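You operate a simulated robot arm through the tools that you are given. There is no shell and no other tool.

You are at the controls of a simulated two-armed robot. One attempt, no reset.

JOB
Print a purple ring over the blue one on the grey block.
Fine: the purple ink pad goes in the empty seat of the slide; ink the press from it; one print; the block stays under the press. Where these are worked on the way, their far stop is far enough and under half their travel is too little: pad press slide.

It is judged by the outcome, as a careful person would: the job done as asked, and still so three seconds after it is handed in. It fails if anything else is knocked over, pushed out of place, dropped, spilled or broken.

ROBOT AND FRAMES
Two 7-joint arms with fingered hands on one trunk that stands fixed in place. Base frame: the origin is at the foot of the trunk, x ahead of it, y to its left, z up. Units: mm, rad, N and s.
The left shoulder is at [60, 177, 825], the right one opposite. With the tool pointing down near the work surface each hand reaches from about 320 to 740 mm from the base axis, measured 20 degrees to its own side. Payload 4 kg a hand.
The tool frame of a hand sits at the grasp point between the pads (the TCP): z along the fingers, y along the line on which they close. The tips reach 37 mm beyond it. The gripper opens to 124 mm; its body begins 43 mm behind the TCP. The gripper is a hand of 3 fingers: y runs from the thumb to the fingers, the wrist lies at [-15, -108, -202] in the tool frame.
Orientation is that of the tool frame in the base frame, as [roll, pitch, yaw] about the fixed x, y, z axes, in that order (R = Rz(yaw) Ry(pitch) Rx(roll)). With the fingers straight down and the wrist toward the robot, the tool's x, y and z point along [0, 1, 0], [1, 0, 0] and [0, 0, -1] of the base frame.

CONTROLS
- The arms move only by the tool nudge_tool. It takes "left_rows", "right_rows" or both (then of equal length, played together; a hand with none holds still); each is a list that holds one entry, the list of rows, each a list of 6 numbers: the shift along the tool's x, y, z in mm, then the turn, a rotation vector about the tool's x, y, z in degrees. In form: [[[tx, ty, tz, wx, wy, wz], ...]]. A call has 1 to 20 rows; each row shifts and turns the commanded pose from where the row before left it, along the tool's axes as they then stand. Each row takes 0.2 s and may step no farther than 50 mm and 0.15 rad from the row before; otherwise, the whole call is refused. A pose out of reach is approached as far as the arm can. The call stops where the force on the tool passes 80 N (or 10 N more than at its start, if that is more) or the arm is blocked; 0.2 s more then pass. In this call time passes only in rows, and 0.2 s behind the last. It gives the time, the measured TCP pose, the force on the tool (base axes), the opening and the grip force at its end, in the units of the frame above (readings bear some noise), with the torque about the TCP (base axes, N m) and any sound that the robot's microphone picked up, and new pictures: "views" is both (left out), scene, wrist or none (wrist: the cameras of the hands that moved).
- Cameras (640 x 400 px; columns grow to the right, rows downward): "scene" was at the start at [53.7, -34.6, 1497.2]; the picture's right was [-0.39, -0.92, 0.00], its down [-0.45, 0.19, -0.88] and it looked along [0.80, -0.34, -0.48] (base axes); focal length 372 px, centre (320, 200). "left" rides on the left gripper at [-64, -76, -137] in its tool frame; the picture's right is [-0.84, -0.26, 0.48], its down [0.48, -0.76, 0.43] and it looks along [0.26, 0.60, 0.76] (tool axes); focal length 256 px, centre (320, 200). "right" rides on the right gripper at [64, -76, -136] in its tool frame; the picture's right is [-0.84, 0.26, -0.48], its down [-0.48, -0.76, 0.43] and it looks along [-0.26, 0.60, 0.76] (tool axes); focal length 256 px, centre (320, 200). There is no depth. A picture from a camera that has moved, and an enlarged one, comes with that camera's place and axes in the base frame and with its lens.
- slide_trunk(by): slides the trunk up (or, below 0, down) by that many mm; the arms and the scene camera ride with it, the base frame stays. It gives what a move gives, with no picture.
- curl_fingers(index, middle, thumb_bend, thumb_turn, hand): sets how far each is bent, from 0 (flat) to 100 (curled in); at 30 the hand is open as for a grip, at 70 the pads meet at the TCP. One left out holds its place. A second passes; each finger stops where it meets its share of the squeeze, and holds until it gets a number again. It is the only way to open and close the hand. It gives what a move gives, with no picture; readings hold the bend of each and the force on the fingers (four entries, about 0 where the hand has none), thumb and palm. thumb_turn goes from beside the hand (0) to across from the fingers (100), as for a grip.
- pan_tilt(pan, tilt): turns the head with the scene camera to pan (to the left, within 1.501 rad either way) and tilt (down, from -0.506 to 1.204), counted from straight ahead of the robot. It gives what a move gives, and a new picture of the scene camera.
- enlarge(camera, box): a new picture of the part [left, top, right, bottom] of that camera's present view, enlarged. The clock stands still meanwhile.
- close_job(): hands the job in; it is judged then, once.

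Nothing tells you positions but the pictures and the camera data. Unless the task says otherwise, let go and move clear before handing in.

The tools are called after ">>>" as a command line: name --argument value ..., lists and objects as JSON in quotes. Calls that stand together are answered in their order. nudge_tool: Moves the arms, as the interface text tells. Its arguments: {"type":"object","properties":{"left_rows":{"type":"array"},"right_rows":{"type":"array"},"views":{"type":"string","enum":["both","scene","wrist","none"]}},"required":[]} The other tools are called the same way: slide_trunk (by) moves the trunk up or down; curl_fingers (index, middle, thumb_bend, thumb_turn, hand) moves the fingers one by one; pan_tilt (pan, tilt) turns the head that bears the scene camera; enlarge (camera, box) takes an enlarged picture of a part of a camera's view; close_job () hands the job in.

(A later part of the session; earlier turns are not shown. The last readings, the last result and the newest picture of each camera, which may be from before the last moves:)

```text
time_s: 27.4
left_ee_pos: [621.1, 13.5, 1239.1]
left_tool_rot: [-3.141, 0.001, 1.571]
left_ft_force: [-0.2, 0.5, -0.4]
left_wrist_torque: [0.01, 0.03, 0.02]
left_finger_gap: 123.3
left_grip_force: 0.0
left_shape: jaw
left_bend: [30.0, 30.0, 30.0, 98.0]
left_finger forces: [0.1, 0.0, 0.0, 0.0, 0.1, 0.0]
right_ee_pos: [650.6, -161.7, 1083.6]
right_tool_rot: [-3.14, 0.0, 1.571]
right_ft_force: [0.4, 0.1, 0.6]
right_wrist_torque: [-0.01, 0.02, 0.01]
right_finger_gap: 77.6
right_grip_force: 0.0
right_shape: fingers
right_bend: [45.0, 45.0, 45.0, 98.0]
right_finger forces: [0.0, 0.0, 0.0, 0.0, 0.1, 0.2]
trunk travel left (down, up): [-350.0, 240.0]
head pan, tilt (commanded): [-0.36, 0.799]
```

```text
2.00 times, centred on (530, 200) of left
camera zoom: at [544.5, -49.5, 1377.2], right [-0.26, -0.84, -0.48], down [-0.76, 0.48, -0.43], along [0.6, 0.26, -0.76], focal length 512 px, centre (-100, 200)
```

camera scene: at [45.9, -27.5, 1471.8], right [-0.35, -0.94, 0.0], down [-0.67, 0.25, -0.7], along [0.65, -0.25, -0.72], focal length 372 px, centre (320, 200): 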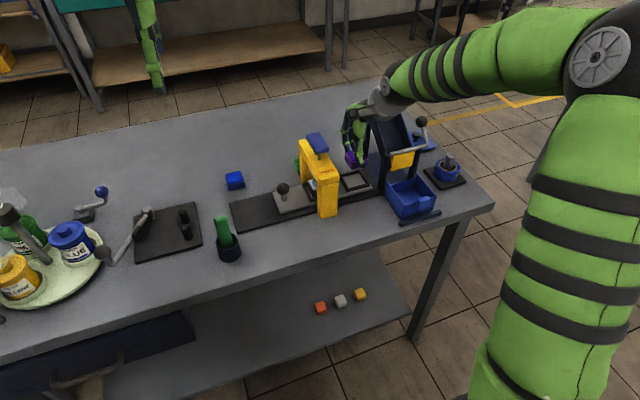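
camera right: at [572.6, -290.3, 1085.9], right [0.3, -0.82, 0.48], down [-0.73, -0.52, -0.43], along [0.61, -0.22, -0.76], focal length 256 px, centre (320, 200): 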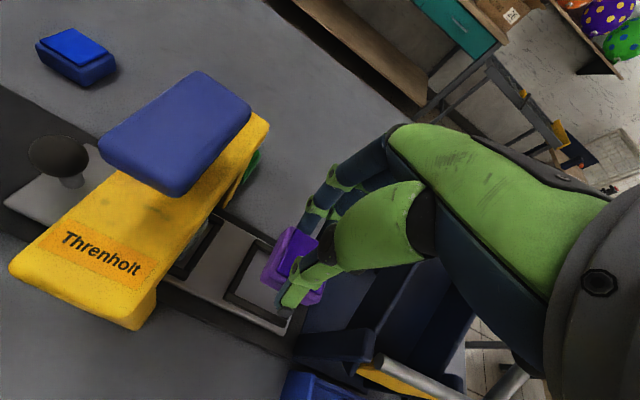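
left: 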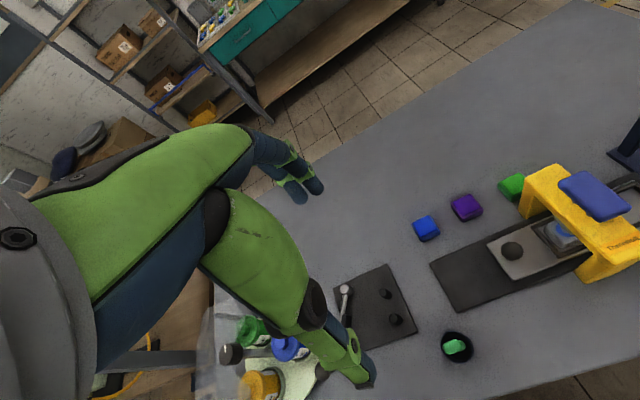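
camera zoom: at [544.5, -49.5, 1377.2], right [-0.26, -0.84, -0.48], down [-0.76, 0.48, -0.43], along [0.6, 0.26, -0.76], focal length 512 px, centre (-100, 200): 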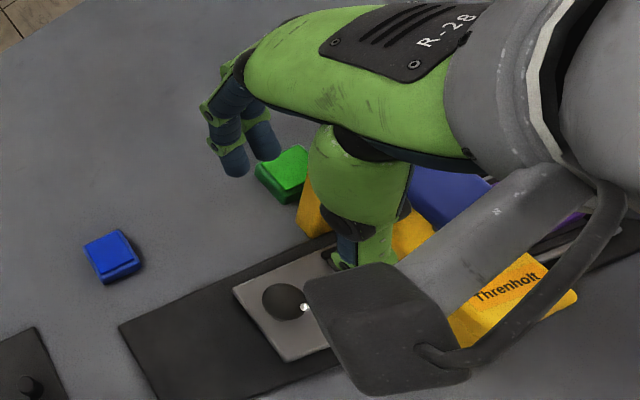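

The knob lies about 1.4 mm from the tool's centre line. I'll descend around it in stages.

>>> nudge_tool --right_rows '[[[-1.4, 0, 30, 0, 0, 0], [0, 0, 30, 0, 0, 0], [0, 0, 30, 0, 0, 0], [0, 0, 30, 0, 0, 0], [0, 0, 20, 0, 0, 0]]]' --views "both"

>>> enlarge --camera "scene" --box '[250, 110, 350, 220]'

>>> enlarge --camera "left" --box '[420, 120, 640, 320]'

```text
time_s: 28.6
left_ee_pos: [620.5, 13.9, 1239.4]
left_tool_rot: [-3.14, 0.0, 1.57]
left_ft_force: [-0.6, -1.1, -0.5]
left_wrist_torque: [0.02, -0.01, -0.01]
left_finger_gap: 123.1
left_grip_force: 0.1
left_shape: jaw
left_bend: [30.0, 30.0, 30.0, 98.0]
left_finger forces: [0.0, 0.0, 0.0, 0.1, 0.0, 0.0]
right_ee_pos: [649.6, -165.3, 945.3]
right_tool_rot: [-3.141, 0.0, 1.571]
right_ft_force: [0.3, -0.4, 0.4]
right_wrist_torque: [0.0, 0.0, -0.01]
right_finger_gap: 77.7
right_grip_force: 0.1
right_shape: fingers
right_bend: [45.0, 45.0, 45.0, 98.0]
right_finger forces: [0.0, 0.0, 0.1, 0.0, 0.0, 0.1]
trunk travel left (down, up): [-350.0, 240.0]
head pan, tilt (commanded): [-0.36, 0.799]
camera scene: at [45.8, -27.3, 1471.8], right [-0.35, -0.94, 0.0], down [-0.67, 0.25, -0.7], along [0.65, -0.25, -0.72], focal length 372 px, centre (320, 200)
camera right: at [573.6, -102.6, 1081.3], right [0.26, -0.84, 0.48], down [-0.76, -0.48, -0.43], along [0.6, -0.26, -0.76], focal length 256 px, centre (320, 200)
```

scene: 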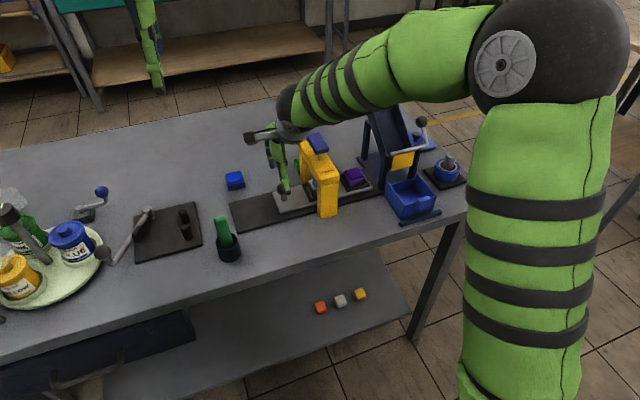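
right: 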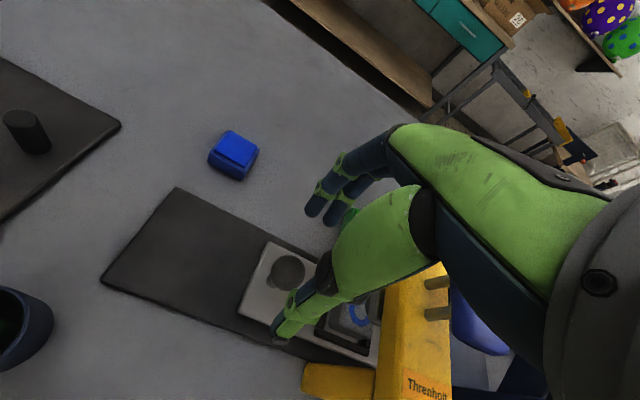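

```text
3.64 times, centred on (300, 165) of scene
camera zoom: at [45.8, -27.3, 1471.8], right [-0.35, -0.94, 0.0], down [-0.67, 0.25, -0.7], along [0.65, -0.25, -0.72], focal length 1353 px, centre (393, 327)
```

zoom: 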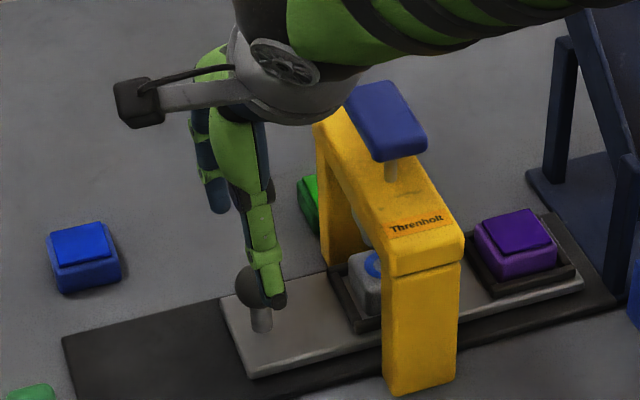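

```text
2.00 times, centred on (530, 220) of left
camera zoom: at [544.6, -49.6, 1377.1], right [-0.26, -0.84, -0.48], down [-0.76, 0.48, -0.43], along [0.6, 0.26, -0.76], focal length 512 px, centre (-100, 160)
```

zoom: 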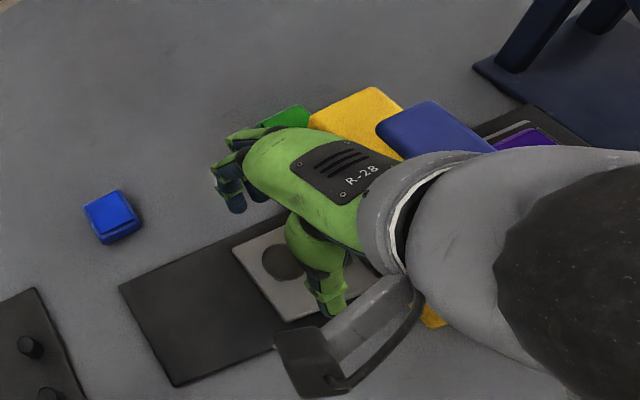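

There's clearance to the paddle and arch. I'll go down to knob height.

>>> nudge_tool --right_rows '[[[0, 0, 12, 0, 0, 0], [0, 0, 12, 0, 0, 0], [0, 0, 12, 0, 0, 0], [0, 0, 10, 0, 0, 0], [0, 0, 0, 0, 0, 0]]]' --views "none"

>>> enlarge --camera "scene" --box '[250, 130, 340, 220]'

>>> enlarge --camera "right" --box '[230, 180, 400, 360]'

```text
time_s: 29.8
left_ee_pos: [621.3, 14.0, 1238.9]
left_tool_rot: [-3.139, 0.0, 1.571]
left_ft_force: [0.0, 0.1, -0.3]
left_wrist_torque: [0.03, -0.01, 0.0]
left_finger_gap: 123.8
left_grip_force: 0.0
left_shape: jaw
left_bend: [30.0, 30.0, 30.0, 98.0]
left_finger forces: [0.0, 0.0, 0.1, 0.0, 0.1, 0.0]
right_ee_pos: [650.7, -167.0, 898.1]
right_tool_rot: [3.141, 0.0, 1.571]
right_ft_force: [-0.3, 0.5, 0.2]
right_wrist_torque: [0.0, -0.04, 0.0]
right_finger_gap: 77.6
right_grip_force: 0.1
right_shape: fingers
right_bend: [45.0, 45.0, 45.0, 98.0]
right_finger forces: [0.0, 0.0, 0.1, 0.0, 0.1, 0.0]
trunk travel left (down, up): [-350.0, 240.0]
head pan, tilt (commanded): [-0.36, 0.799]
```

```text
4.44 times, centred on (295, 175) of scene
camera zoom: at [45.7, -27.3, 1471.8], right [-0.35, -0.94, 0.0], down [-0.67, 0.25, -0.7], along [0.65, -0.25, -0.72], focal length 1654 px, centre (431, 311)
```

zoom: 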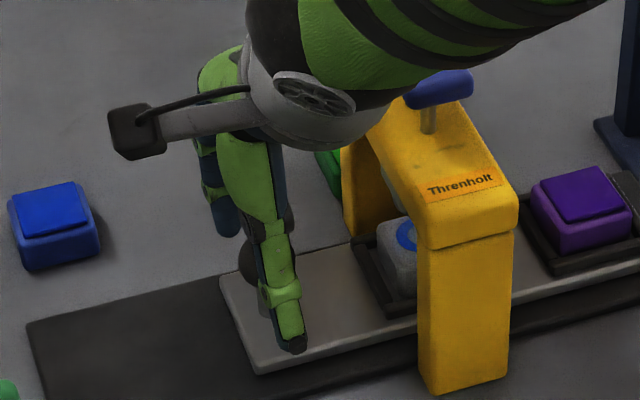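

```text
2.22 times, centred on (315, 270) of right
camera zoom: at [574.0, -102.8, 1034.6], right [0.26, -0.84, 0.48], down [-0.76, -0.48, -0.43], along [0.6, -0.26, -0.76], focal length 569 px, centre (331, 44)
```

zoom: 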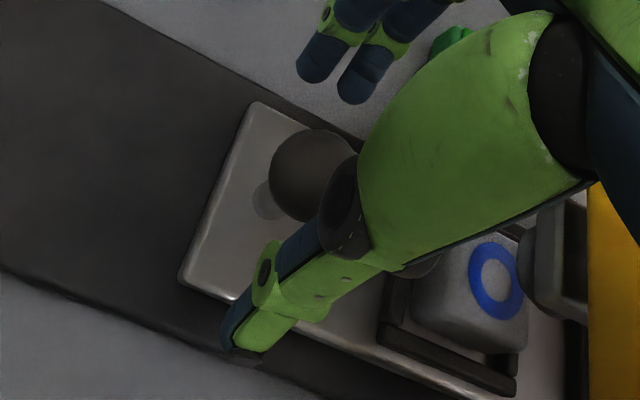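

The fingers straddle the knob. I'll centre by 2.5 mm each way and close on it.

>>> nudge_tool --right_rows '[[[2.5, -2.5, 0, 0, 0, 0], [0, 0, 0, 0, 0, 0]]]' --views "none"

>>> curl_fingers --hand "right" --index 68 --middle 68 --thumb_bend 68

>>> enlarge --camera "scene" --box '[250, 130, 340, 220]'

>>> enlarge --camera "right" --box '[230, 180, 400, 360]'

```text
time_s: 30.4
left_ee_pos: [620.6, 14.0, 1239.1]
left_tool_rot: [-3.14, 0.0, 1.571]
left_ft_force: [0.1, 0.3, -0.1]
left_wrist_torque: [-0.07, 0.04, 0.02]
left_finger_gap: 123.8
left_grip_force: 0.1
left_shape: jaw
left_bend: [30.0, 30.0, 30.0, 98.0]
left_finger forces: [0.0, 0.1, 0.1, 0.0, 0.1, 0.0]
right_ee_pos: [647.4, -163.9, 898.5]
right_tool_rot: [-3.141, 0.0, 1.571]
right_ft_force: [0.2, 0.6, -0.4]
right_wrist_torque: [0.01, -0.01, 0.01]
right_finger_gap: 77.6
right_grip_force: 0.0
right_shape: fingers
right_bend: [45.0, 45.0, 45.0, 98.0]
right_finger forces: [0.0, 0.0, 0.0, 0.0, 0.1, 0.1]
trunk travel left (down, up): [-350.0, 240.0]
head pan, tilt (commanded): [-0.36, 0.799]
```

```text
time_s: 31.4
left_ee_pos: [620.4, 13.1, 1239.8]
left_tool_rot: [3.141, 0.0, 1.569]
left_ft_force: [-0.6, -0.1, 0.3]
left_wrist_torque: [0.01, -0.02, 0.02]
left_finger_gap: 123.6
left_grip_force: 0.1
left_shape: jaw
left_bend: [30.0, 30.0, 30.0, 98.0]
left_finger forces: [0.0, 0.0, 0.1, 0.0, 0.1, 0.0]
right_ee_pos: [648.3, -163.0, 897.7]
right_tool_rot: [-3.14, 0.0, 1.572]
right_ft_force: [-6.0, 0.0, -0.9]
right_wrist_torque: [0.01, 0.0, 0.05]
right_finger_gap: 23.9
right_grip_force: 10.9
right_shape: fingers
right_bend: [65.0, 64.0, 64.0, 97.0]
right_finger forces: [3.8, 4.6, 0.1, 0.1, 12.2, 0.0]
trunk travel left (down, up): [-350.0, 240.0]
head pan, tilt (commanded): [-0.36, 0.799]
```

```text
4.44 times, centred on (295, 175) of scene
camera zoom: at [45.2, -27.3, 1471.8], right [-0.35, -0.94, 0.0], down [-0.67, 0.25, -0.7], along [0.65, -0.25, -0.72], focal length 1654 px, centre (431, 311)
```

zoom: 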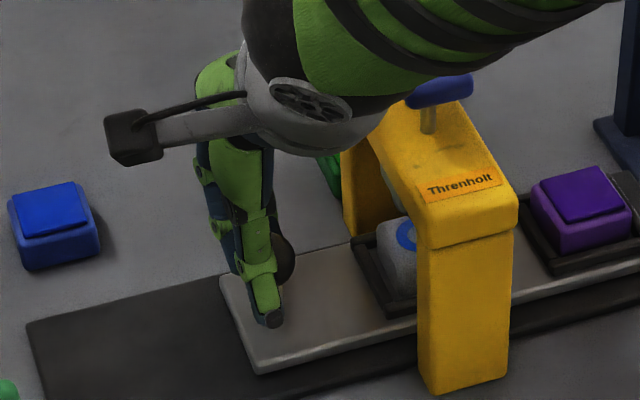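

```text
2.22 times, centred on (315, 270) of right
camera zoom: at [570.9, -100.6, 1034.4], right [0.26, -0.84, 0.48], down [-0.76, -0.48, -0.43], along [0.6, -0.26, -0.76], focal length 569 px, centre (331, 44)
```

zoom: 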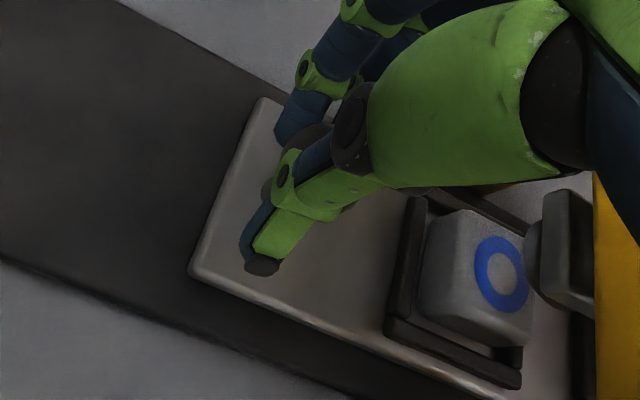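

I have the knob at a 24 mm gap with about 11 N. I'll try a small pull to the left and check that the slide follows.

>>> nudge_tool --right_rows '[[[4, 0, 0, 0, 0, 0], [4, 0, 0, 0, 0, 0], [4, 0, 0, 0, 0, 0], [0, 0, 0, 0, 0, 0]]]' --views "none"

>>> enlarge --camera "scene" --box '[250, 130, 340, 220]'

>>> enlarge --camera "right" --box '[230, 180, 400, 360]'

```text
time_s: 32.4
left_ee_pos: [619.7, 12.6, 1240.0]
left_tool_rot: [-3.14, 0.001, 1.571]
left_ft_force: [1.3, 0.0, 0.4]
left_wrist_torque: [-0.03, 0.0, 0.05]
left_finger_gap: 123.6
left_grip_force: 0.0
left_shape: jaw
left_bend: [30.0, 30.0, 30.0, 98.0]
left_finger forces: [0.0, 0.0, 0.0, 0.0, 0.0, 0.0]
right_ee_pos: [647.7, -152.0, 899.3]
right_tool_rot: [-3.141, -0.001, 1.569]
right_ft_force: [-4.4, -0.2, -2.2]
right_wrist_torque: [-0.01, -0.04, 0.09]
right_finger_gap: 23.7
right_grip_force: 10.0
right_shape: fingers
right_bend: [65.0, 64.0, 64.0, 97.0]
right_finger forces: [4.1, 5.0, 0.0, 0.1, 11.2, 0.0]
trunk travel left (down, up): [-350.0, 240.0]
head pan, tilt (commanded): [-0.36, 0.799]
```

```text
4.44 times, centred on (295, 175) of scene
camera zoom: at [45.5, -27.3, 1471.8], right [-0.35, -0.94, 0.0], down [-0.67, 0.25, -0.7], along [0.65, -0.25, -0.72], focal length 1654 px, centre (431, 311)
```

zoom: 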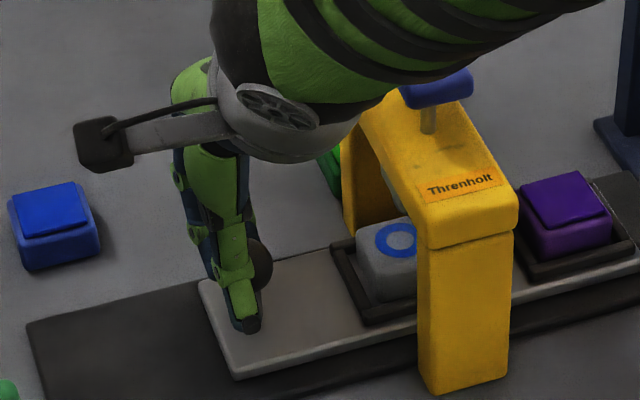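

```text
2.22 times, centred on (315, 270) of right
camera zoom: at [570.9, -88.5, 1034.5], right [0.26, -0.84, 0.48], down [-0.76, -0.48, -0.43], along [0.6, -0.26, -0.76], focal length 569 px, centre (331, 44)
```

zoom: 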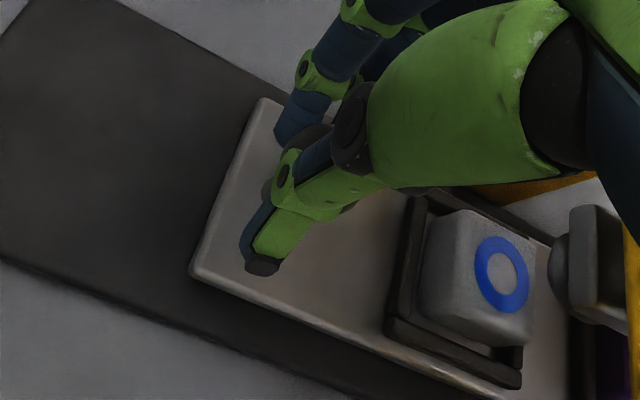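

The slide follows the hand easily. I continue left toward the far stop.

>>> nudge_tool --right_rows '[[[8, 0, 0, 0, 0, 0], [10, 0, 0, 0, 0, 0], [10, 0, 0, 0, 0, 0], [10, 0, 0, 0, 0, 0], [10, 0, 0, 0, 0, 0], [10, 0, 0, 0, 0, 0], [10, 0, 0, 0, 0, 0], [6, 0, 0, 0, 0, 0], [0, 0, 0, 0, 0, 0]]]' --views "none"

>>> enlarge --camera "scene" --box '[220, 120, 380, 230]'

>>> enlarge --camera "right" --box '[180, 180, 440, 400]'

```text
time_s: 34.4
left_ee_pos: [620.5, 13.4, 1240.4]
left_tool_rot: [-3.141, 0.0, 1.57]
left_ft_force: [-0.6, -0.2, 0.0]
left_wrist_torque: [-0.02, 0.03, 0.01]
left_finger_gap: 123.8
left_grip_force: 0.0
left_shape: jaw
left_bend: [30.0, 30.0, 30.0, 98.0]
left_finger forces: [0.0, 0.0, 0.0, 0.1, 0.0, 0.0]
right_ee_pos: [648.1, -77.6, 898.7]
right_tool_rot: [3.141, 0.0, 1.572]
right_ft_force: [-5.5, -0.2, -5.1]
right_wrist_torque: [-0.01, 0.01, 0.07]
right_finger_gap: 23.5
right_grip_force: 10.3
right_shape: fingers
right_bend: [65.0, 64.0, 64.0, 97.0]
right_finger forces: [4.3, 5.0, 0.0, 0.0, 11.1, 0.0]
trunk travel left (down, up): [-350.0, 240.0]
head pan, tilt (commanded): [-0.36, 0.799]
```

```text
3.64 times, centred on (300, 175) of scene
camera zoom: at [45.5, -27.3, 1471.8], right [-0.35, -0.94, 0.0], down [-0.67, 0.25, -0.7], along [0.65, -0.25, -0.72], focal length 1353 px, centre (393, 291)
```

zoom: 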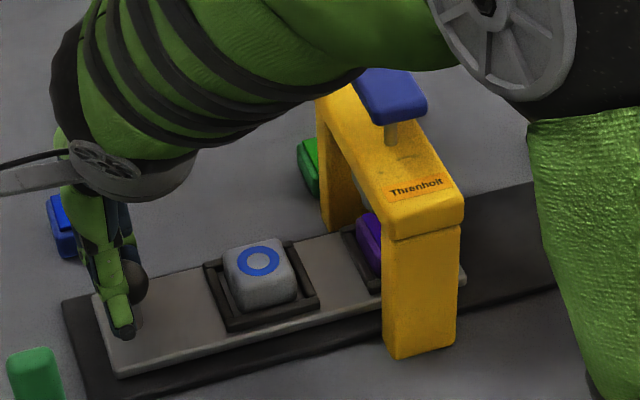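

```text
1.82 times, centred on (310, 290) of right
camera zoom: at [571.3, -14.7, 1034.8], right [0.26, -0.84, 0.48], down [-0.76, -0.48, -0.43], along [0.6, -0.26, -0.76], focal length 465 px, centre (338, 36)
```

zoom: 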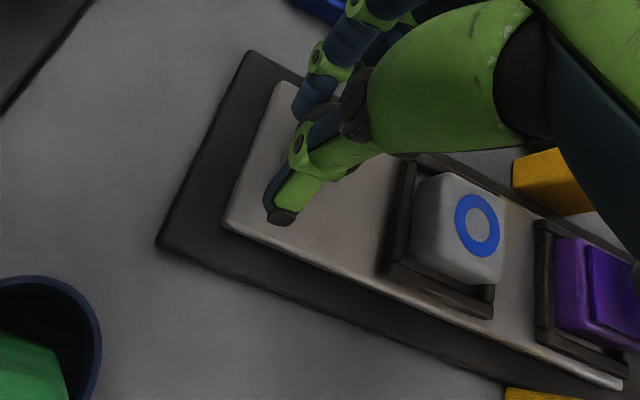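

It moved about 86 mm with the pad nearly under the press. I'll go on in small steps to feel the stop.

>>> nudge_tool --right_rows '[[[3, 0, 0, 0, 0, 0], [3, 0, 0, 0, 0, 0], [0, 0, 0, 0, 0, 0]]]' --views "none"

>>> nudge_tool --right_rows '[[[2, 0, 0, 0, 0, 0], [2, 0, 0, 0, 0, 0], [0, 0, 0, 0, 0, 0]]]' --views "none"

```text
time_s: 35.2
left_ee_pos: [618.9, 13.7, 1239.2]
left_tool_rot: [3.14, 0.0, 1.571]
left_ft_force: [-0.3, 1.1, 0.3]
left_wrist_torque: [-0.03, -0.03, 0.02]
left_finger_gap: 123.7
left_grip_force: 0.1
left_shape: jaw
left_bend: [30.0, 30.0, 30.0, 98.0]
left_finger forces: [0.1, 0.0, 0.0, 0.1, 0.0, 0.1]
right_ee_pos: [647.7, -70.9, 898.6]
right_tool_rot: [3.14, 0.0, 1.571]
right_ft_force: [-5.1, 0.6, -2.3]
right_wrist_torque: [-0.03, 0.01, 0.08]
right_finger_gap: 23.5
right_grip_force: 10.6
right_shape: fingers
right_bend: [65.0, 64.0, 64.0, 97.0]
right_finger forces: [4.5, 4.9, 0.1, 0.0, 11.3, 0.0]
trunk travel left (down, up): [-350.0, 240.0]
head pan, tilt (commanded): [-0.36, 0.799]
```

```text
time_s: 36.0
left_ee_pos: [621.2, 12.8, 1239.4]
left_tool_rot: [3.141, -0.001, 1.571]
left_ft_force: [-0.3, -1.6, 0.4]
left_wrist_torque: [0.0, -0.01, 0.01]
left_finger_gap: 123.7
left_grip_force: 0.0
left_shape: jaw
left_bend: [30.0, 30.0, 30.0, 98.0]
left_finger forces: [0.1, 0.1, 0.1, 0.0, 0.0, 0.0]
right_ee_pos: [648.2, -68.8, 898.7]
right_tool_rot: [-3.141, -0.001, 1.572]
right_ft_force: [-4.2, -0.4, -1.7]
right_wrist_torque: [-0.03, 0.02, 0.07]
right_finger_gap: 23.8
right_grip_force: 9.9
right_shape: fingers
right_bend: [65.0, 64.0, 64.0, 97.0]
right_finger forces: [4.1, 5.2, 0.0, 0.0, 11.0, 0.1]
trunk travel left (down, up): [-350.0, 240.0]
head pan, tilt (commanded): [-0.36, 0.799]
```

No stop felt yet. I keep stepping.

>>> nudge_tool --right_rows '[[[2, 0, 0, 0, 0, 0], [2, 0, 0, 0, 0, 0], [0, 0, 0, 0, 0, 0]]]' --views "none"

>>> nudge_tool --right_rows '[[[2, 0, 0, 0, 0, 0], [2, 0, 0, 0, 0, 0], [0, 0, 0, 0, 0, 0]]]' --views "none"

>>> enlarge --camera "scene" --box '[220, 120, 380, 230]'

>>> enlarge --camera "right" --box '[180, 180, 440, 400]'

```text
time_s: 36.8
left_ee_pos: [621.5, 13.4, 1239.1]
left_tool_rot: [3.141, 0.001, 1.571]
left_ft_force: [-0.1, 0.6, 0.6]
left_wrist_torque: [-0.03, 0.0, -0.01]
left_finger_gap: 123.6
left_grip_force: 0.1
left_shape: jaw
left_bend: [30.0, 30.0, 30.0, 98.0]
left_finger forces: [0.1, 0.0, 0.0, 0.0, 0.0, 0.0]
right_ee_pos: [647.1, -66.2, 897.7]
right_tool_rot: [-3.141, -0.001, 1.569]
right_ft_force: [-3.5, -9.1, 0.4]
right_wrist_torque: [-0.26, -0.01, -0.04]
right_finger_gap: 21.3
right_grip_force: 9.3
right_shape: fingers
right_bend: [66.0, 64.0, 64.0, 98.0]
right_finger forces: [2.3, 7.7, 0.0, 0.0, 9.6, 0.1]
trunk travel left (down, up): [-350.0, 240.0]
head pan, tilt (commanded): [-0.36, 0.799]
```

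```text
time_s: 37.6
left_ee_pos: [620.2, 14.4, 1240.4]
left_tool_rot: [3.141, -0.001, 1.57]
left_ft_force: [0.7, -0.4, 0.2]
left_wrist_torque: [0.01, 0.01, 0.02]
left_finger_gap: 123.6
left_grip_force: 0.0
left_shape: jaw
left_bend: [30.0, 30.0, 30.0, 98.0]
left_finger forces: [0.1, 0.1, 0.0, 0.0, 0.0, 0.0]
right_ee_pos: [648.0, -59.7, 897.4]
right_tool_rot: [3.142, 0.0, 1.571]
right_ft_force: [1.0, -2.1, -3.5]
right_wrist_torque: [-0.06, 0.01, -0.02]
right_finger_gap: 10.3
right_grip_force: 4.4
right_shape: fingers
right_bend: [68.0, 64.0, 67.0, 97.0]
right_finger forces: [0.1, 5.7, 0.1, 0.0, 2.9, 0.0]
trunk travel left (down, up): [-350.0, 240.0]
head pan, tilt (commanded): [-0.36, 0.799]
```

```text
3.64 times, centred on (300, 175) of scene
camera zoom: at [46.2, -27.4, 1471.7], right [-0.35, -0.94, 0.0], down [-0.67, 0.25, -0.7], along [0.65, -0.25, -0.72], focal length 1353 px, centre (393, 291)
```

zoom: 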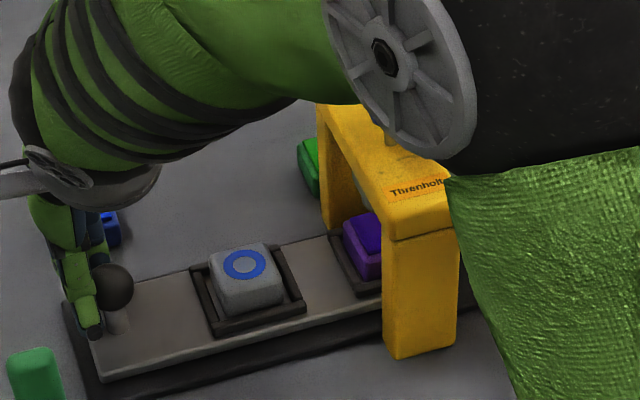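

```text
1.82 times, centred on (310, 290) of right
camera zoom: at [571.6, 3.2, 1034.0], right [0.26, -0.84, 0.48], down [-0.76, -0.48, -0.43], along [0.6, -0.25, -0.76], focal length 465 px, centre (338, 36)
```

zoom: 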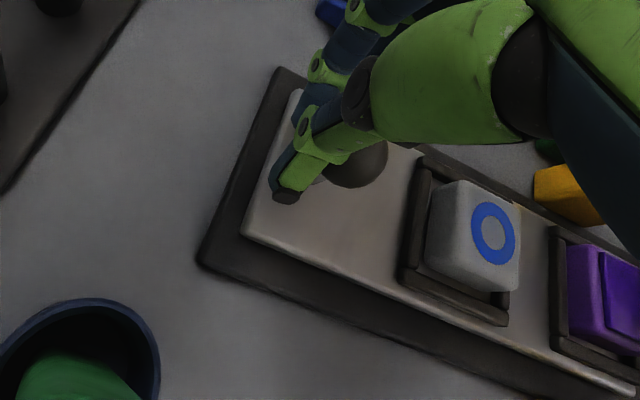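

The slide met its stop (about 9 N), then the fingers slipped off the knob to the left. I'll open the hand, rise clear and check the alignment of pad and press.

>>> curl_fingers --hand "right" --index 45 --middle 45 --thumb_bend 45

>>> nudge_tool --right_rows '[[[0, 0, -20, 0, 0, 0], [0, 0, -40, 0, 0, 0], [0, 0, -40, 0, 0, 0], [0, 0, -40, 0, 0, 0], [0, 0, -40, 0, 0, 0]]]' --views "both"

>>> enlarge --camera "scene" --box '[220, 120, 380, 230]'

>>> enlarge --camera "left" --box '[420, 150, 640, 320]'

```text
time_s: 38.6
left_ee_pos: [621.5, 13.4, 1240.0]
left_tool_rot: [3.141, 0.0, 1.572]
left_ft_force: [0.5, -0.4, 0.5]
left_wrist_torque: [-0.02, 0.04, -0.01]
left_finger_gap: 123.5
left_grip_force: 0.0
left_shape: jaw
left_bend: [30.0, 30.0, 30.0, 98.0]
left_finger forces: [0.0, 0.0, 0.0, 0.0, 0.0, 0.1]
right_ee_pos: [647.8, -61.1, 897.5]
right_tool_rot: [-3.141, 0.0, 1.57]
right_ft_force: [0.1, 0.5, -0.4]
right_wrist_torque: [-0.03, -0.01, -0.01]
right_finger_gap: 77.5
right_grip_force: 0.1
right_shape: fingers
right_bend: [45.0, 45.0, 45.0, 97.0]
right_finger forces: [0.1, 0.1, 0.1, 0.0, 0.0, 0.0]
trunk travel left (down, up): [-350.0, 240.0]
head pan, tilt (commanded): [-0.36, 0.799]
```

```text
time_s: 39.8
left_ee_pos: [619.9, 13.9, 1242.7]
left_tool_rot: [3.139, -0.001, 1.571]
left_ft_force: [-8.5, 7.1, 19.9]
left_wrist_torque: [0.08, 1.43, -0.44]
left_finger_gap: 123.7
left_grip_force: 0.1
left_shape: jaw
left_bend: [30.0, 30.0, 29.0, 100.0]
left_finger forces: [0.1, 0.0, 0.1, 0.0, 0.0, 0.0]
right_ee_pos: [648.0, -63.1, 1074.6]
right_tool_rot: [-3.139, 0.004, 1.569]
right_ft_force: [9.0, -7.0, -20.0]
right_wrist_torque: [-0.49, -0.47, -0.01]
right_finger_gap: 77.4
right_grip_force: 0.1
right_shape: fingers
right_bend: [45.0, 45.0, 45.0, 97.0]
right_finger forces: [0.0, 0.0, 0.1, 0.1, 0.0, 0.0]
trunk travel left (down, up): [-350.0, 240.0]
head pan, tilt (commanded): [-0.36, 0.799]
camera scene: at [45.5, -27.4, 1471.8], right [-0.35, -0.94, 0.0], down [-0.67, 0.25, -0.7], along [0.65, -0.25, -0.72], focal length 372 px, centre (320, 200)
camera right: at [571.7, 1.3, 1210.9], right [0.26, -0.84, 0.49], down [-0.76, -0.48, -0.43], along [0.59, -0.26, -0.76], focal length 256 px, centre (320, 200)
```

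scene: 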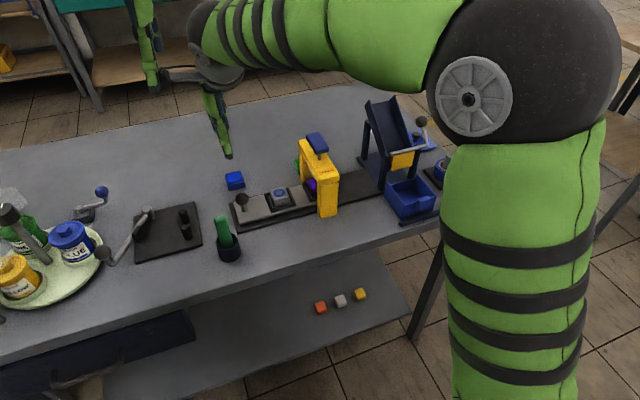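
right: 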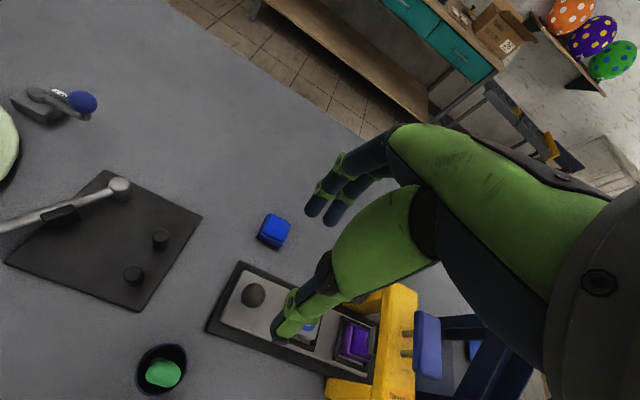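

```text
3.64 times, centred on (300, 175) of scene
camera zoom: at [45.5, -27.4, 1471.8], right [-0.35, -0.94, 0.0], down [-0.67, 0.25, -0.7], along [0.65, -0.25, -0.72], focal length 1353 px, centre (393, 291)
```

zoom: 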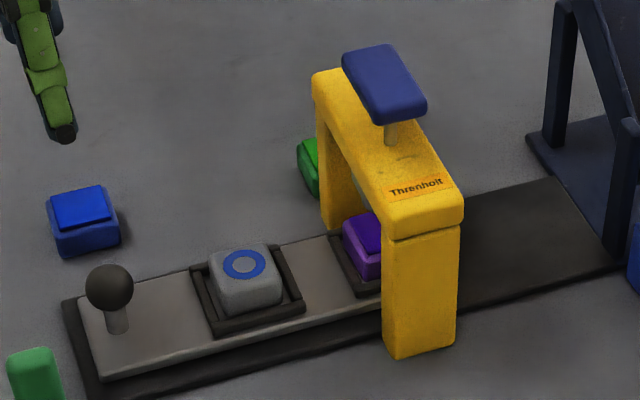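

```text
2.35 times, centred on (530, 235) of left
camera zoom: at [543.3, -48.9, 1379.7], right [-0.25, -0.84, -0.48], down [-0.76, 0.48, -0.44], along [0.6, 0.25, -0.76], focal length 602 px, centre (-174, 118)
```

zoom: 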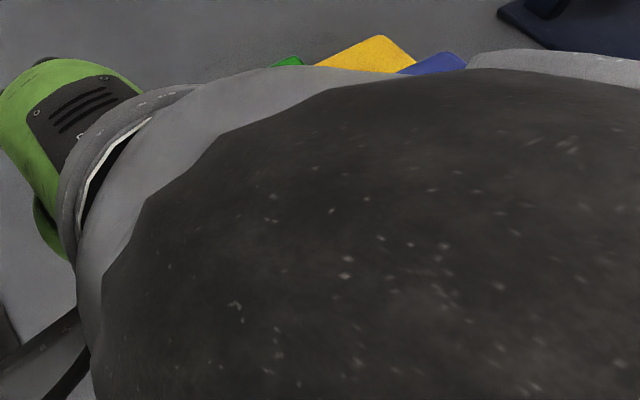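

The rising right wrist touched the left hand (about 20 N). I'll ease the right hand down and right, and move the left hand up and away to the left.

>>> nudge_tool --right_rows '[[[0, 0, 10, 0, 0, 0], [-10, 0, 5, 0, 0, 0], [-20, 0, 0, 0, 0, 0], [-30, 0, 0, 0, 0, 0], [-30, 0, 0, 0, 0, 0]]]' --left_rows '[[[0, 0, 0, 0, 0, 0], [10, 0, -10, 0, 0, 0], [20, 0, -20, 0, 0, 0], [40, 0, -10, 0, 0, 0], [40, 0, 0, 0, 0, 0]]]' --views "both"

```text
time_s: 41.0
left_ee_pos: [620.3, 124.1, 1277.9]
left_tool_rot: [3.14, 0.0, 1.571]
left_ft_force: [-0.2, 0.4, -0.6]
left_wrist_torque: [-0.02, -0.01, -0.04]
left_finger_gap: 123.8
left_grip_force: 0.1
left_shape: jaw
left_bend: [30.0, 30.0, 30.0, 98.0]
left_finger forces: [0.1, 0.0, 0.1, 0.0, 0.0, 0.0]
right_ee_pos: [648.1, -149.9, 1061.2]
right_tool_rot: [-3.141, -0.001, 1.572]
right_ft_force: [-0.5, -0.7, 0.6]
right_wrist_torque: [0.01, 0.0, 0.0]
right_finger_gap: 77.5
right_grip_force: 0.1
right_shape: fingers
right_bend: [45.0, 45.0, 45.0, 98.0]
right_finger forces: [0.0, 0.1, 0.0, 0.0, 0.1, 0.0]
trunk travel left (down, up): [-350.0, 240.0]
head pan, tilt (commanded): [-0.36, 0.799]
camera scene: at [45.5, -27.1, 1471.8], right [-0.35, -0.94, 0.0], down [-0.67, 0.25, -0.7], along [0.65, -0.25, -0.72], focal length 372 px, centre (320, 200)
camera right: at [570.8, -85.8, 1197.8], right [0.26, -0.84, 0.48], down [-0.76, -0.48, -0.43], along [0.6, -0.25, -0.76], focal length 256 px, centre (320, 200)
camera left: at [543.3, 60.5, 1416.8], right [-0.26, -0.84, -0.48], down [-0.76, 0.48, -0.43], along [0.6, 0.25, -0.76], focal length 256 px, centre (320, 200)
```

scene: 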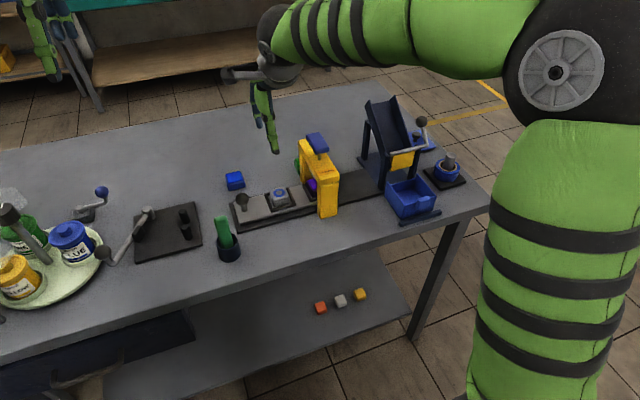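
right: 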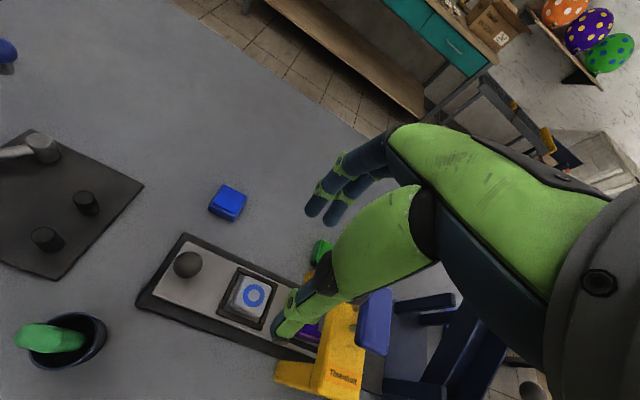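
left: 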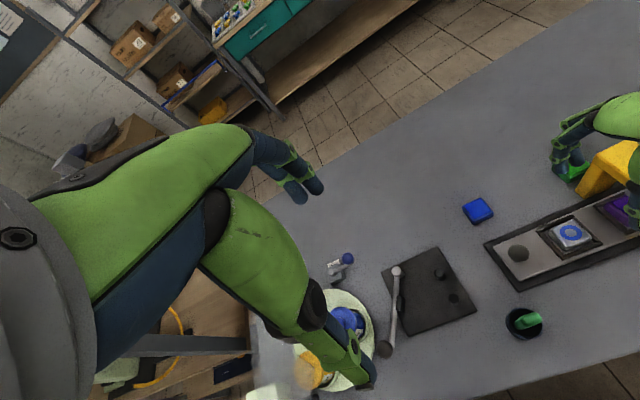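

Both arms are clear. I'll pinch the right hand closed and bring it over the paddle at about (647.5,-244.5).

>>> curl_fingers --hand "right" --index 70 --middle 70 --thumb_bend 70

>>> nudge_tool --right_rows '[[[0, 0, -12, 0, 0, 0], [-30, 0, 0, 0, 0, 0], [-35, 0, 0, 0, 0, 0], [-29.5, 0, 0, 0, 0, 0], [0, 0, 0, 0, 0, 0]]]' --views "both"

>>> enlarge --camera "scene" --box '[270, 70, 370, 230]'

>>> enlarge --camera "right" --box '[200, 180, 420, 400]'

```text
time_s: 42.0
left_ee_pos: [619.4, 123.4, 1278.8]
left_tool_rot: [3.14, 0.0, 1.57]
left_ft_force: [-0.6, 0.3, -0.1]
left_wrist_torque: [0.0, -0.01, 0.0]
left_finger_gap: 123.8
left_grip_force: 0.1
left_shape: jaw
left_bend: [30.0, 30.0, 30.0, 98.0]
left_finger forces: [0.1, 0.1, 0.1, 0.0, 0.0, 0.1]
right_ee_pos: [648.3, -149.6, 1061.0]
right_tool_rot: [-3.14, 0.001, 1.571]
right_ft_force: [-0.2, 0.5, -0.2]
right_wrist_torque: [-0.03, -0.01, 0.0]
right_finger_gap: 1.3
right_grip_force: 0.0
right_shape: fingers
right_bend: [70.0, 70.0, 70.0, 98.0]
right_finger forces: [0.0, 0.0, 0.1, 0.1, 0.0, 0.1]
trunk travel left (down, up): [-350.0, 240.0]
head pan, tilt (commanded): [-0.36, 0.799]
```

```text
time_s: 43.2
left_ee_pos: [619.5, 122.9, 1279.0]
left_tool_rot: [3.141, 0.0, 1.57]
left_ft_force: [-0.2, 0.1, -0.6]
left_wrist_torque: [-0.02, 0.02, -0.01]
left_finger_gap: 123.7
left_grip_force: 0.0
left_shape: jaw
left_bend: [30.0, 30.0, 30.0, 98.0]
left_finger forces: [0.0, 0.0, 0.0, 0.0, 0.1, 0.0]
right_ee_pos: [648.7, -243.9, 1074.7]
right_tool_rot: [3.142, -0.002, 1.572]
right_ft_force: [-0.6, -0.4, 0.4]
right_wrist_torque: [-0.01, -0.02, 0.01]
right_finger_gap: 1.4
right_grip_force: 0.1
right_shape: fingers
right_bend: [70.0, 70.0, 70.0, 98.0]
right_finger forces: [0.0, 0.1, 0.0, 0.0, 0.0, 0.0]
trunk travel left (down, up): [-350.0, 240.0]
head pan, tilt (commanded): [-0.36, 0.799]
camera scene: at [45.7, -27.3, 1471.8], right [-0.35, -0.94, 0.0], down [-0.67, 0.25, -0.7], along [0.65, -0.25, -0.72], focal length 372 px, centre (320, 200)
camera right: at [571.1, -180.1, 1210.6], right [0.26, -0.84, 0.48], down [-0.76, -0.48, -0.43], along [0.6, -0.25, -0.76], focal length 256 px, centre (320, 200)
```

scene: 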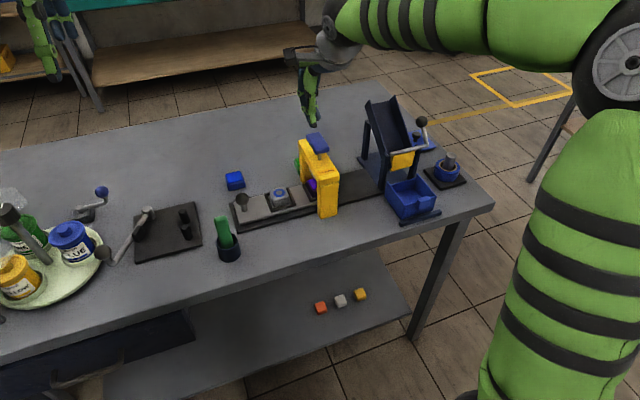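
right: 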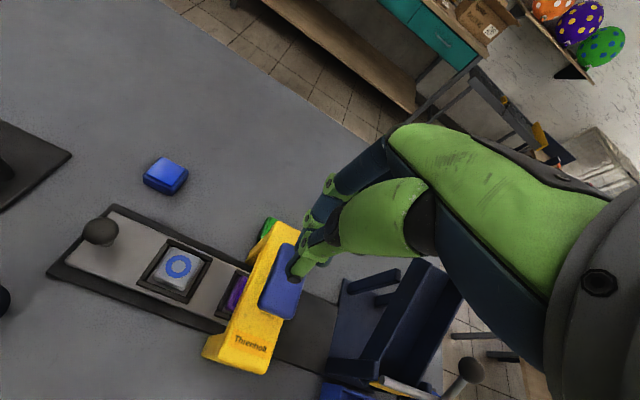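

```text
2.50 times, centred on (320, 150) of scene
camera zoom: at [45.7, -27.3, 1471.8], right [-0.35, -0.94, 0.0], down [-0.67, 0.25, -0.7], along [0.65, -0.25, -0.72], focal length 930 px, centre (320, 325)
```

zoom: 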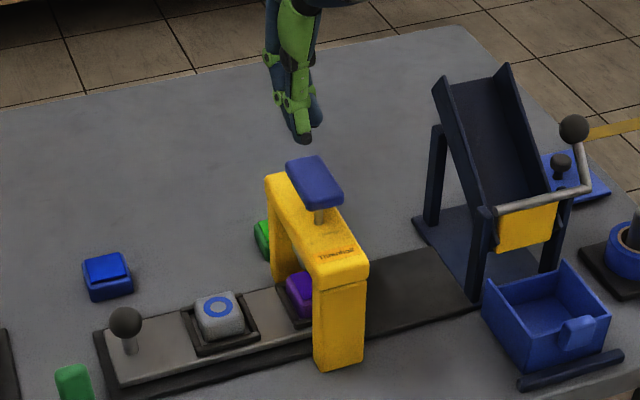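

```text
1.82 times, centred on (310, 290) of right
camera zoom: at [571.1, -180.1, 1210.6], right [0.26, -0.84, 0.48], down [-0.76, -0.48, -0.43], along [0.6, -0.25, -0.76], focal length 465 px, centre (338, 36)
```

zoom: 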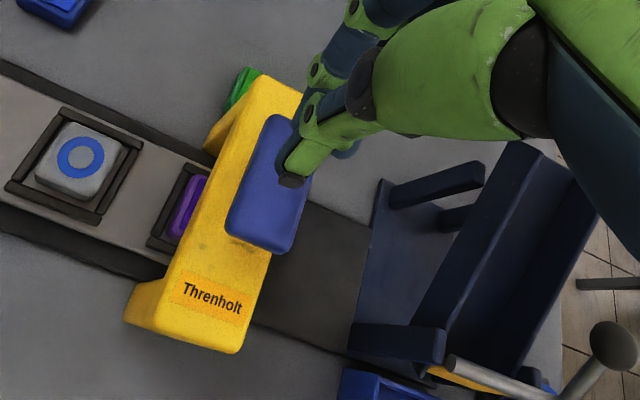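

The pinch is centred over the paddle. I'll lower to near contact, then press step by step.

>>> nudge_tool --right_rows '[[[0, 0, 12, 0, 0, 0], [0, 0, 12, 0, 0, 0], [0, 0, 4, 0, 0, 0], [0, 0, 4, 0, 0, 0], [0, 0, 0, 0, 0, 0]]]' --views "none"

>>> enlarge --camera "scene" --box '[290, 110, 350, 180]'

>>> enlarge --camera "right" --box '[200, 180, 420, 400]'

```text
time_s: 44.4
left_ee_pos: [620.0, 122.7, 1279.4]
left_tool_rot: [-3.14, -0.001, 1.569]
left_ft_force: [0.5, -0.4, -0.8]
left_wrist_torque: [-0.01, -0.02, 0.05]
left_finger_gap: 123.6
left_grip_force: 0.0
left_shape: jaw
left_bend: [30.0, 30.0, 30.0, 98.0]
left_finger forces: [0.0, 0.0, 0.0, 0.0, 0.0, 0.0]
right_ee_pos: [646.4, -244.7, 1042.5]
right_tool_rot: [-3.141, 0.0, 1.57]
right_ft_force: [-0.2, 0.4, -0.6]
right_wrist_torque: [-0.01, -0.01, 0.02]
right_finger_gap: 1.2
right_grip_force: 0.1
right_shape: fingers
right_bend: [70.0, 70.0, 70.0, 98.0]
right_finger forces: [0.0, 0.0, 0.1, 0.0, 0.1, 0.1]
trunk travel left (down, up): [-350.0, 240.0]
head pan, tilt (commanded): [-0.36, 0.799]
```

```text
5.71 times, centred on (320, 145) of scene
camera zoom: at [45.7, -27.3, 1471.8], right [-0.35, -0.94, 0.0], down [-0.67, 0.25, -0.7], along [0.65, -0.25, -0.72], focal length 2127 px, centre (320, 514)
```

zoom: 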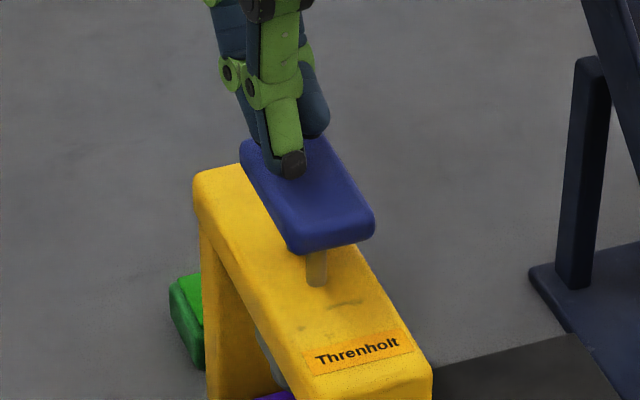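

```text
1.82 times, centred on (310, 290) of right
camera zoom: at [570.7, -181.3, 1178.1], right [0.26, -0.84, 0.48], down [-0.76, -0.48, -0.43], along [0.6, -0.26, -0.76], focal length 465 px, centre (338, 36)
```

zoom: 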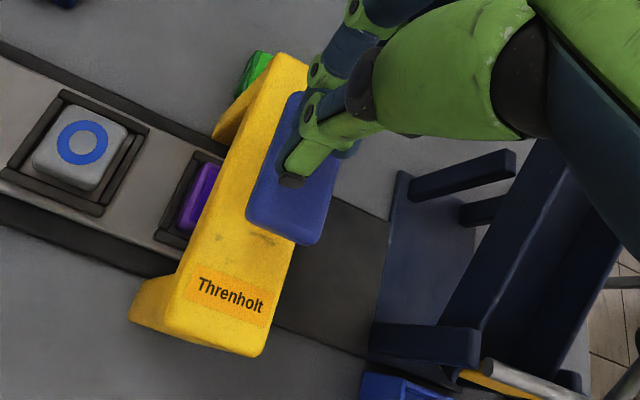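

The tips are just over the paddle's centre. Now I press down gradually.

>>> nudge_tool --right_rows '[[[0, 0, 3, 0, 0, 0], [0, 0, 3, 0, 0, 0], [0, 0, 3, 0, 0, 0], [0, 0, 0, 0, 0, 0]]]' --views "none"

>>> enlarge --camera "scene" --box '[290, 110, 350, 180]'

```text
time_s: 45.4
left_ee_pos: [619.3, 121.8, 1278.8]
left_tool_rot: [3.141, 0.0, 1.571]
left_ft_force: [0.3, 0.5, 0.7]
left_wrist_torque: [-0.01, -0.03, -0.02]
left_finger_gap: 123.8
left_grip_force: 0.0
left_shape: jaw
left_bend: [30.0, 30.0, 30.0, 98.0]
left_finger forces: [0.1, 0.1, 0.0, 0.0, 0.1, 0.1]
right_ee_pos: [646.8, -245.7, 1033.7]
right_tool_rot: [3.141, 0.0, 1.572]
right_ft_force: [0.5, -1.1, 0.4]
right_wrist_torque: [0.06, 0.03, -0.04]
right_finger_gap: 1.4
right_grip_force: 0.1
right_shape: fingers
right_bend: [70.0, 70.0, 70.0, 98.0]
right_finger forces: [0.1, 0.1, 0.0, 0.0, 0.1, 0.0]
trunk travel left (down, up): [-350.0, 240.0]
head pan, tilt (commanded): [-0.36, 0.799]
```

```text
5.71 times, centred on (320, 145) of scene
camera zoom: at [45.7, -27.3, 1471.8], right [-0.35, -0.94, 0.0], down [-0.67, 0.25, -0.7], along [0.65, -0.25, -0.72], focal length 2127 px, centre (320, 514)
```

zoom: 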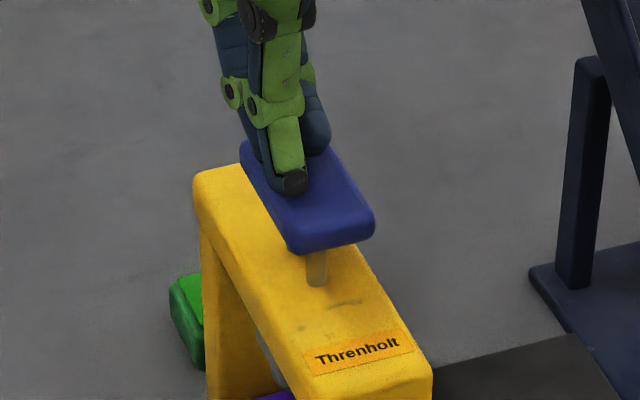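

>>> nudge_tool --right_rows '[[[0, 0, 3, 0, 0, 0], [0, 0, 3, 0, 0, 0], [0, 0, 0, 0, 0, 0]]]' --views "none"

>>> enlarge --camera "scene" --box '[290, 110, 350, 180]'

```text
time_s: 46.2
left_ee_pos: [619.9, 123.4, 1279.1]
left_tool_rot: [-3.14, 0.0, 1.571]
left_ft_force: [0.3, -0.1, 0.3]
left_wrist_torque: [0.02, 0.0, 0.02]
left_finger_gap: 123.7
left_grip_force: 0.1
left_shape: jaw
left_bend: [30.0, 30.0, 30.0, 98.0]
left_finger forces: [0.0, 0.0, 0.0, 0.1, 0.0, 0.1]
right_ee_pos: [647.7, -246.1, 1026.4]
right_tool_rot: [3.14, 0.001, 1.572]
right_ft_force: [0.2, 0.1, 2.1]
right_wrist_torque: [0.0, 0.0, 0.01]
right_finger_gap: 1.2
right_grip_force: 1.1
right_shape: fingers
right_bend: [70.0, 70.0, 70.0, 98.0]
right_finger forces: [0.0, 0.1, 0.0, 0.1, 1.8, 0.1]
trunk travel left (down, up): [-350.0, 240.0]
head pan, tilt (commanded): [-0.36, 0.799]
```

```text
5.71 times, centred on (320, 145) of scene
camera zoom: at [45.6, -27.3, 1471.8], right [-0.35, -0.94, 0.0], down [-0.67, 0.25, -0.7], along [0.65, -0.25, -0.72], focal length 2127 px, centre (320, 514)
```

zoom: 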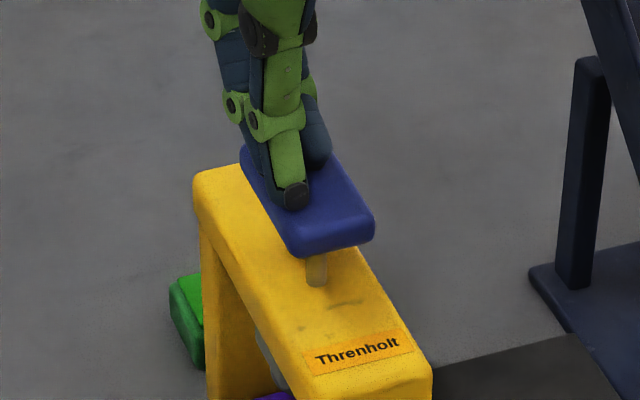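

First contact is at a TCP of about 1028 (2 N on the thumb). I'll press on in steps to the far stop.

>>> nudge_tool --right_rows '[[[0, 0, 2, 0, 0, 0], [0, 0, 2, 0, 0, 0], [0, 0, 2, 0, 0, 0], [0, 0, 0, 0, 0, 0]]]' --views "none"

>>> enlarge --camera "scene" --box '[290, 110, 350, 180]'

```text
time_s: 47.2
left_ee_pos: [620.5, 123.9, 1279.7]
left_tool_rot: [-3.142, 0.0, 1.571]
left_ft_force: [-0.7, 0.7, 0.5]
left_wrist_torque: [0.0, 0.01, 0.0]
left_finger_gap: 123.6
left_grip_force: 0.0
left_shape: jaw
left_bend: [30.0, 30.0, 30.0, 98.0]
left_finger forces: [0.0, 0.0, 0.0, 0.0, 0.0, 0.0]
right_ee_pos: [647.1, -245.9, 1021.3]
right_tool_rot: [3.141, 0.001, 1.571]
right_ft_force: [-0.5, -0.4, 2.2]
right_wrist_torque: [0.01, 0.05, -0.02]
right_finger_gap: 1.4
right_grip_force: 1.1
right_shape: fingers
right_bend: [70.0, 70.0, 70.0, 98.0]
right_finger forces: [0.0, 0.1, 0.1, 0.1, 2.3, 0.0]
trunk travel left (down, up): [-350.0, 240.0]
head pan, tilt (commanded): [-0.36, 0.799]
```

```text
5.71 times, centred on (320, 145) of scene
camera zoom: at [45.5, -27.3, 1471.8], right [-0.35, -0.94, 0.0], down [-0.67, 0.25, -0.7], along [0.65, -0.25, -0.72], focal length 2127 px, centre (320, 514)
```

zoom: 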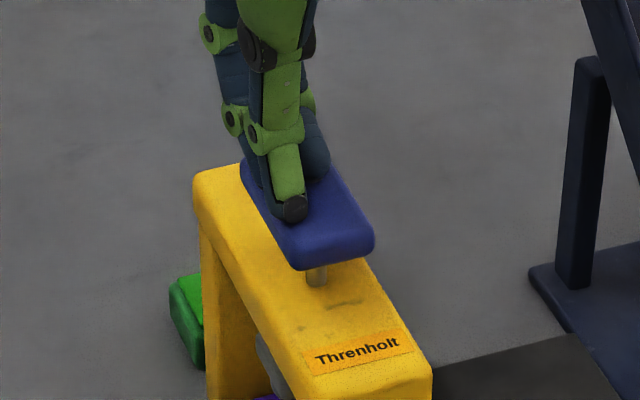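

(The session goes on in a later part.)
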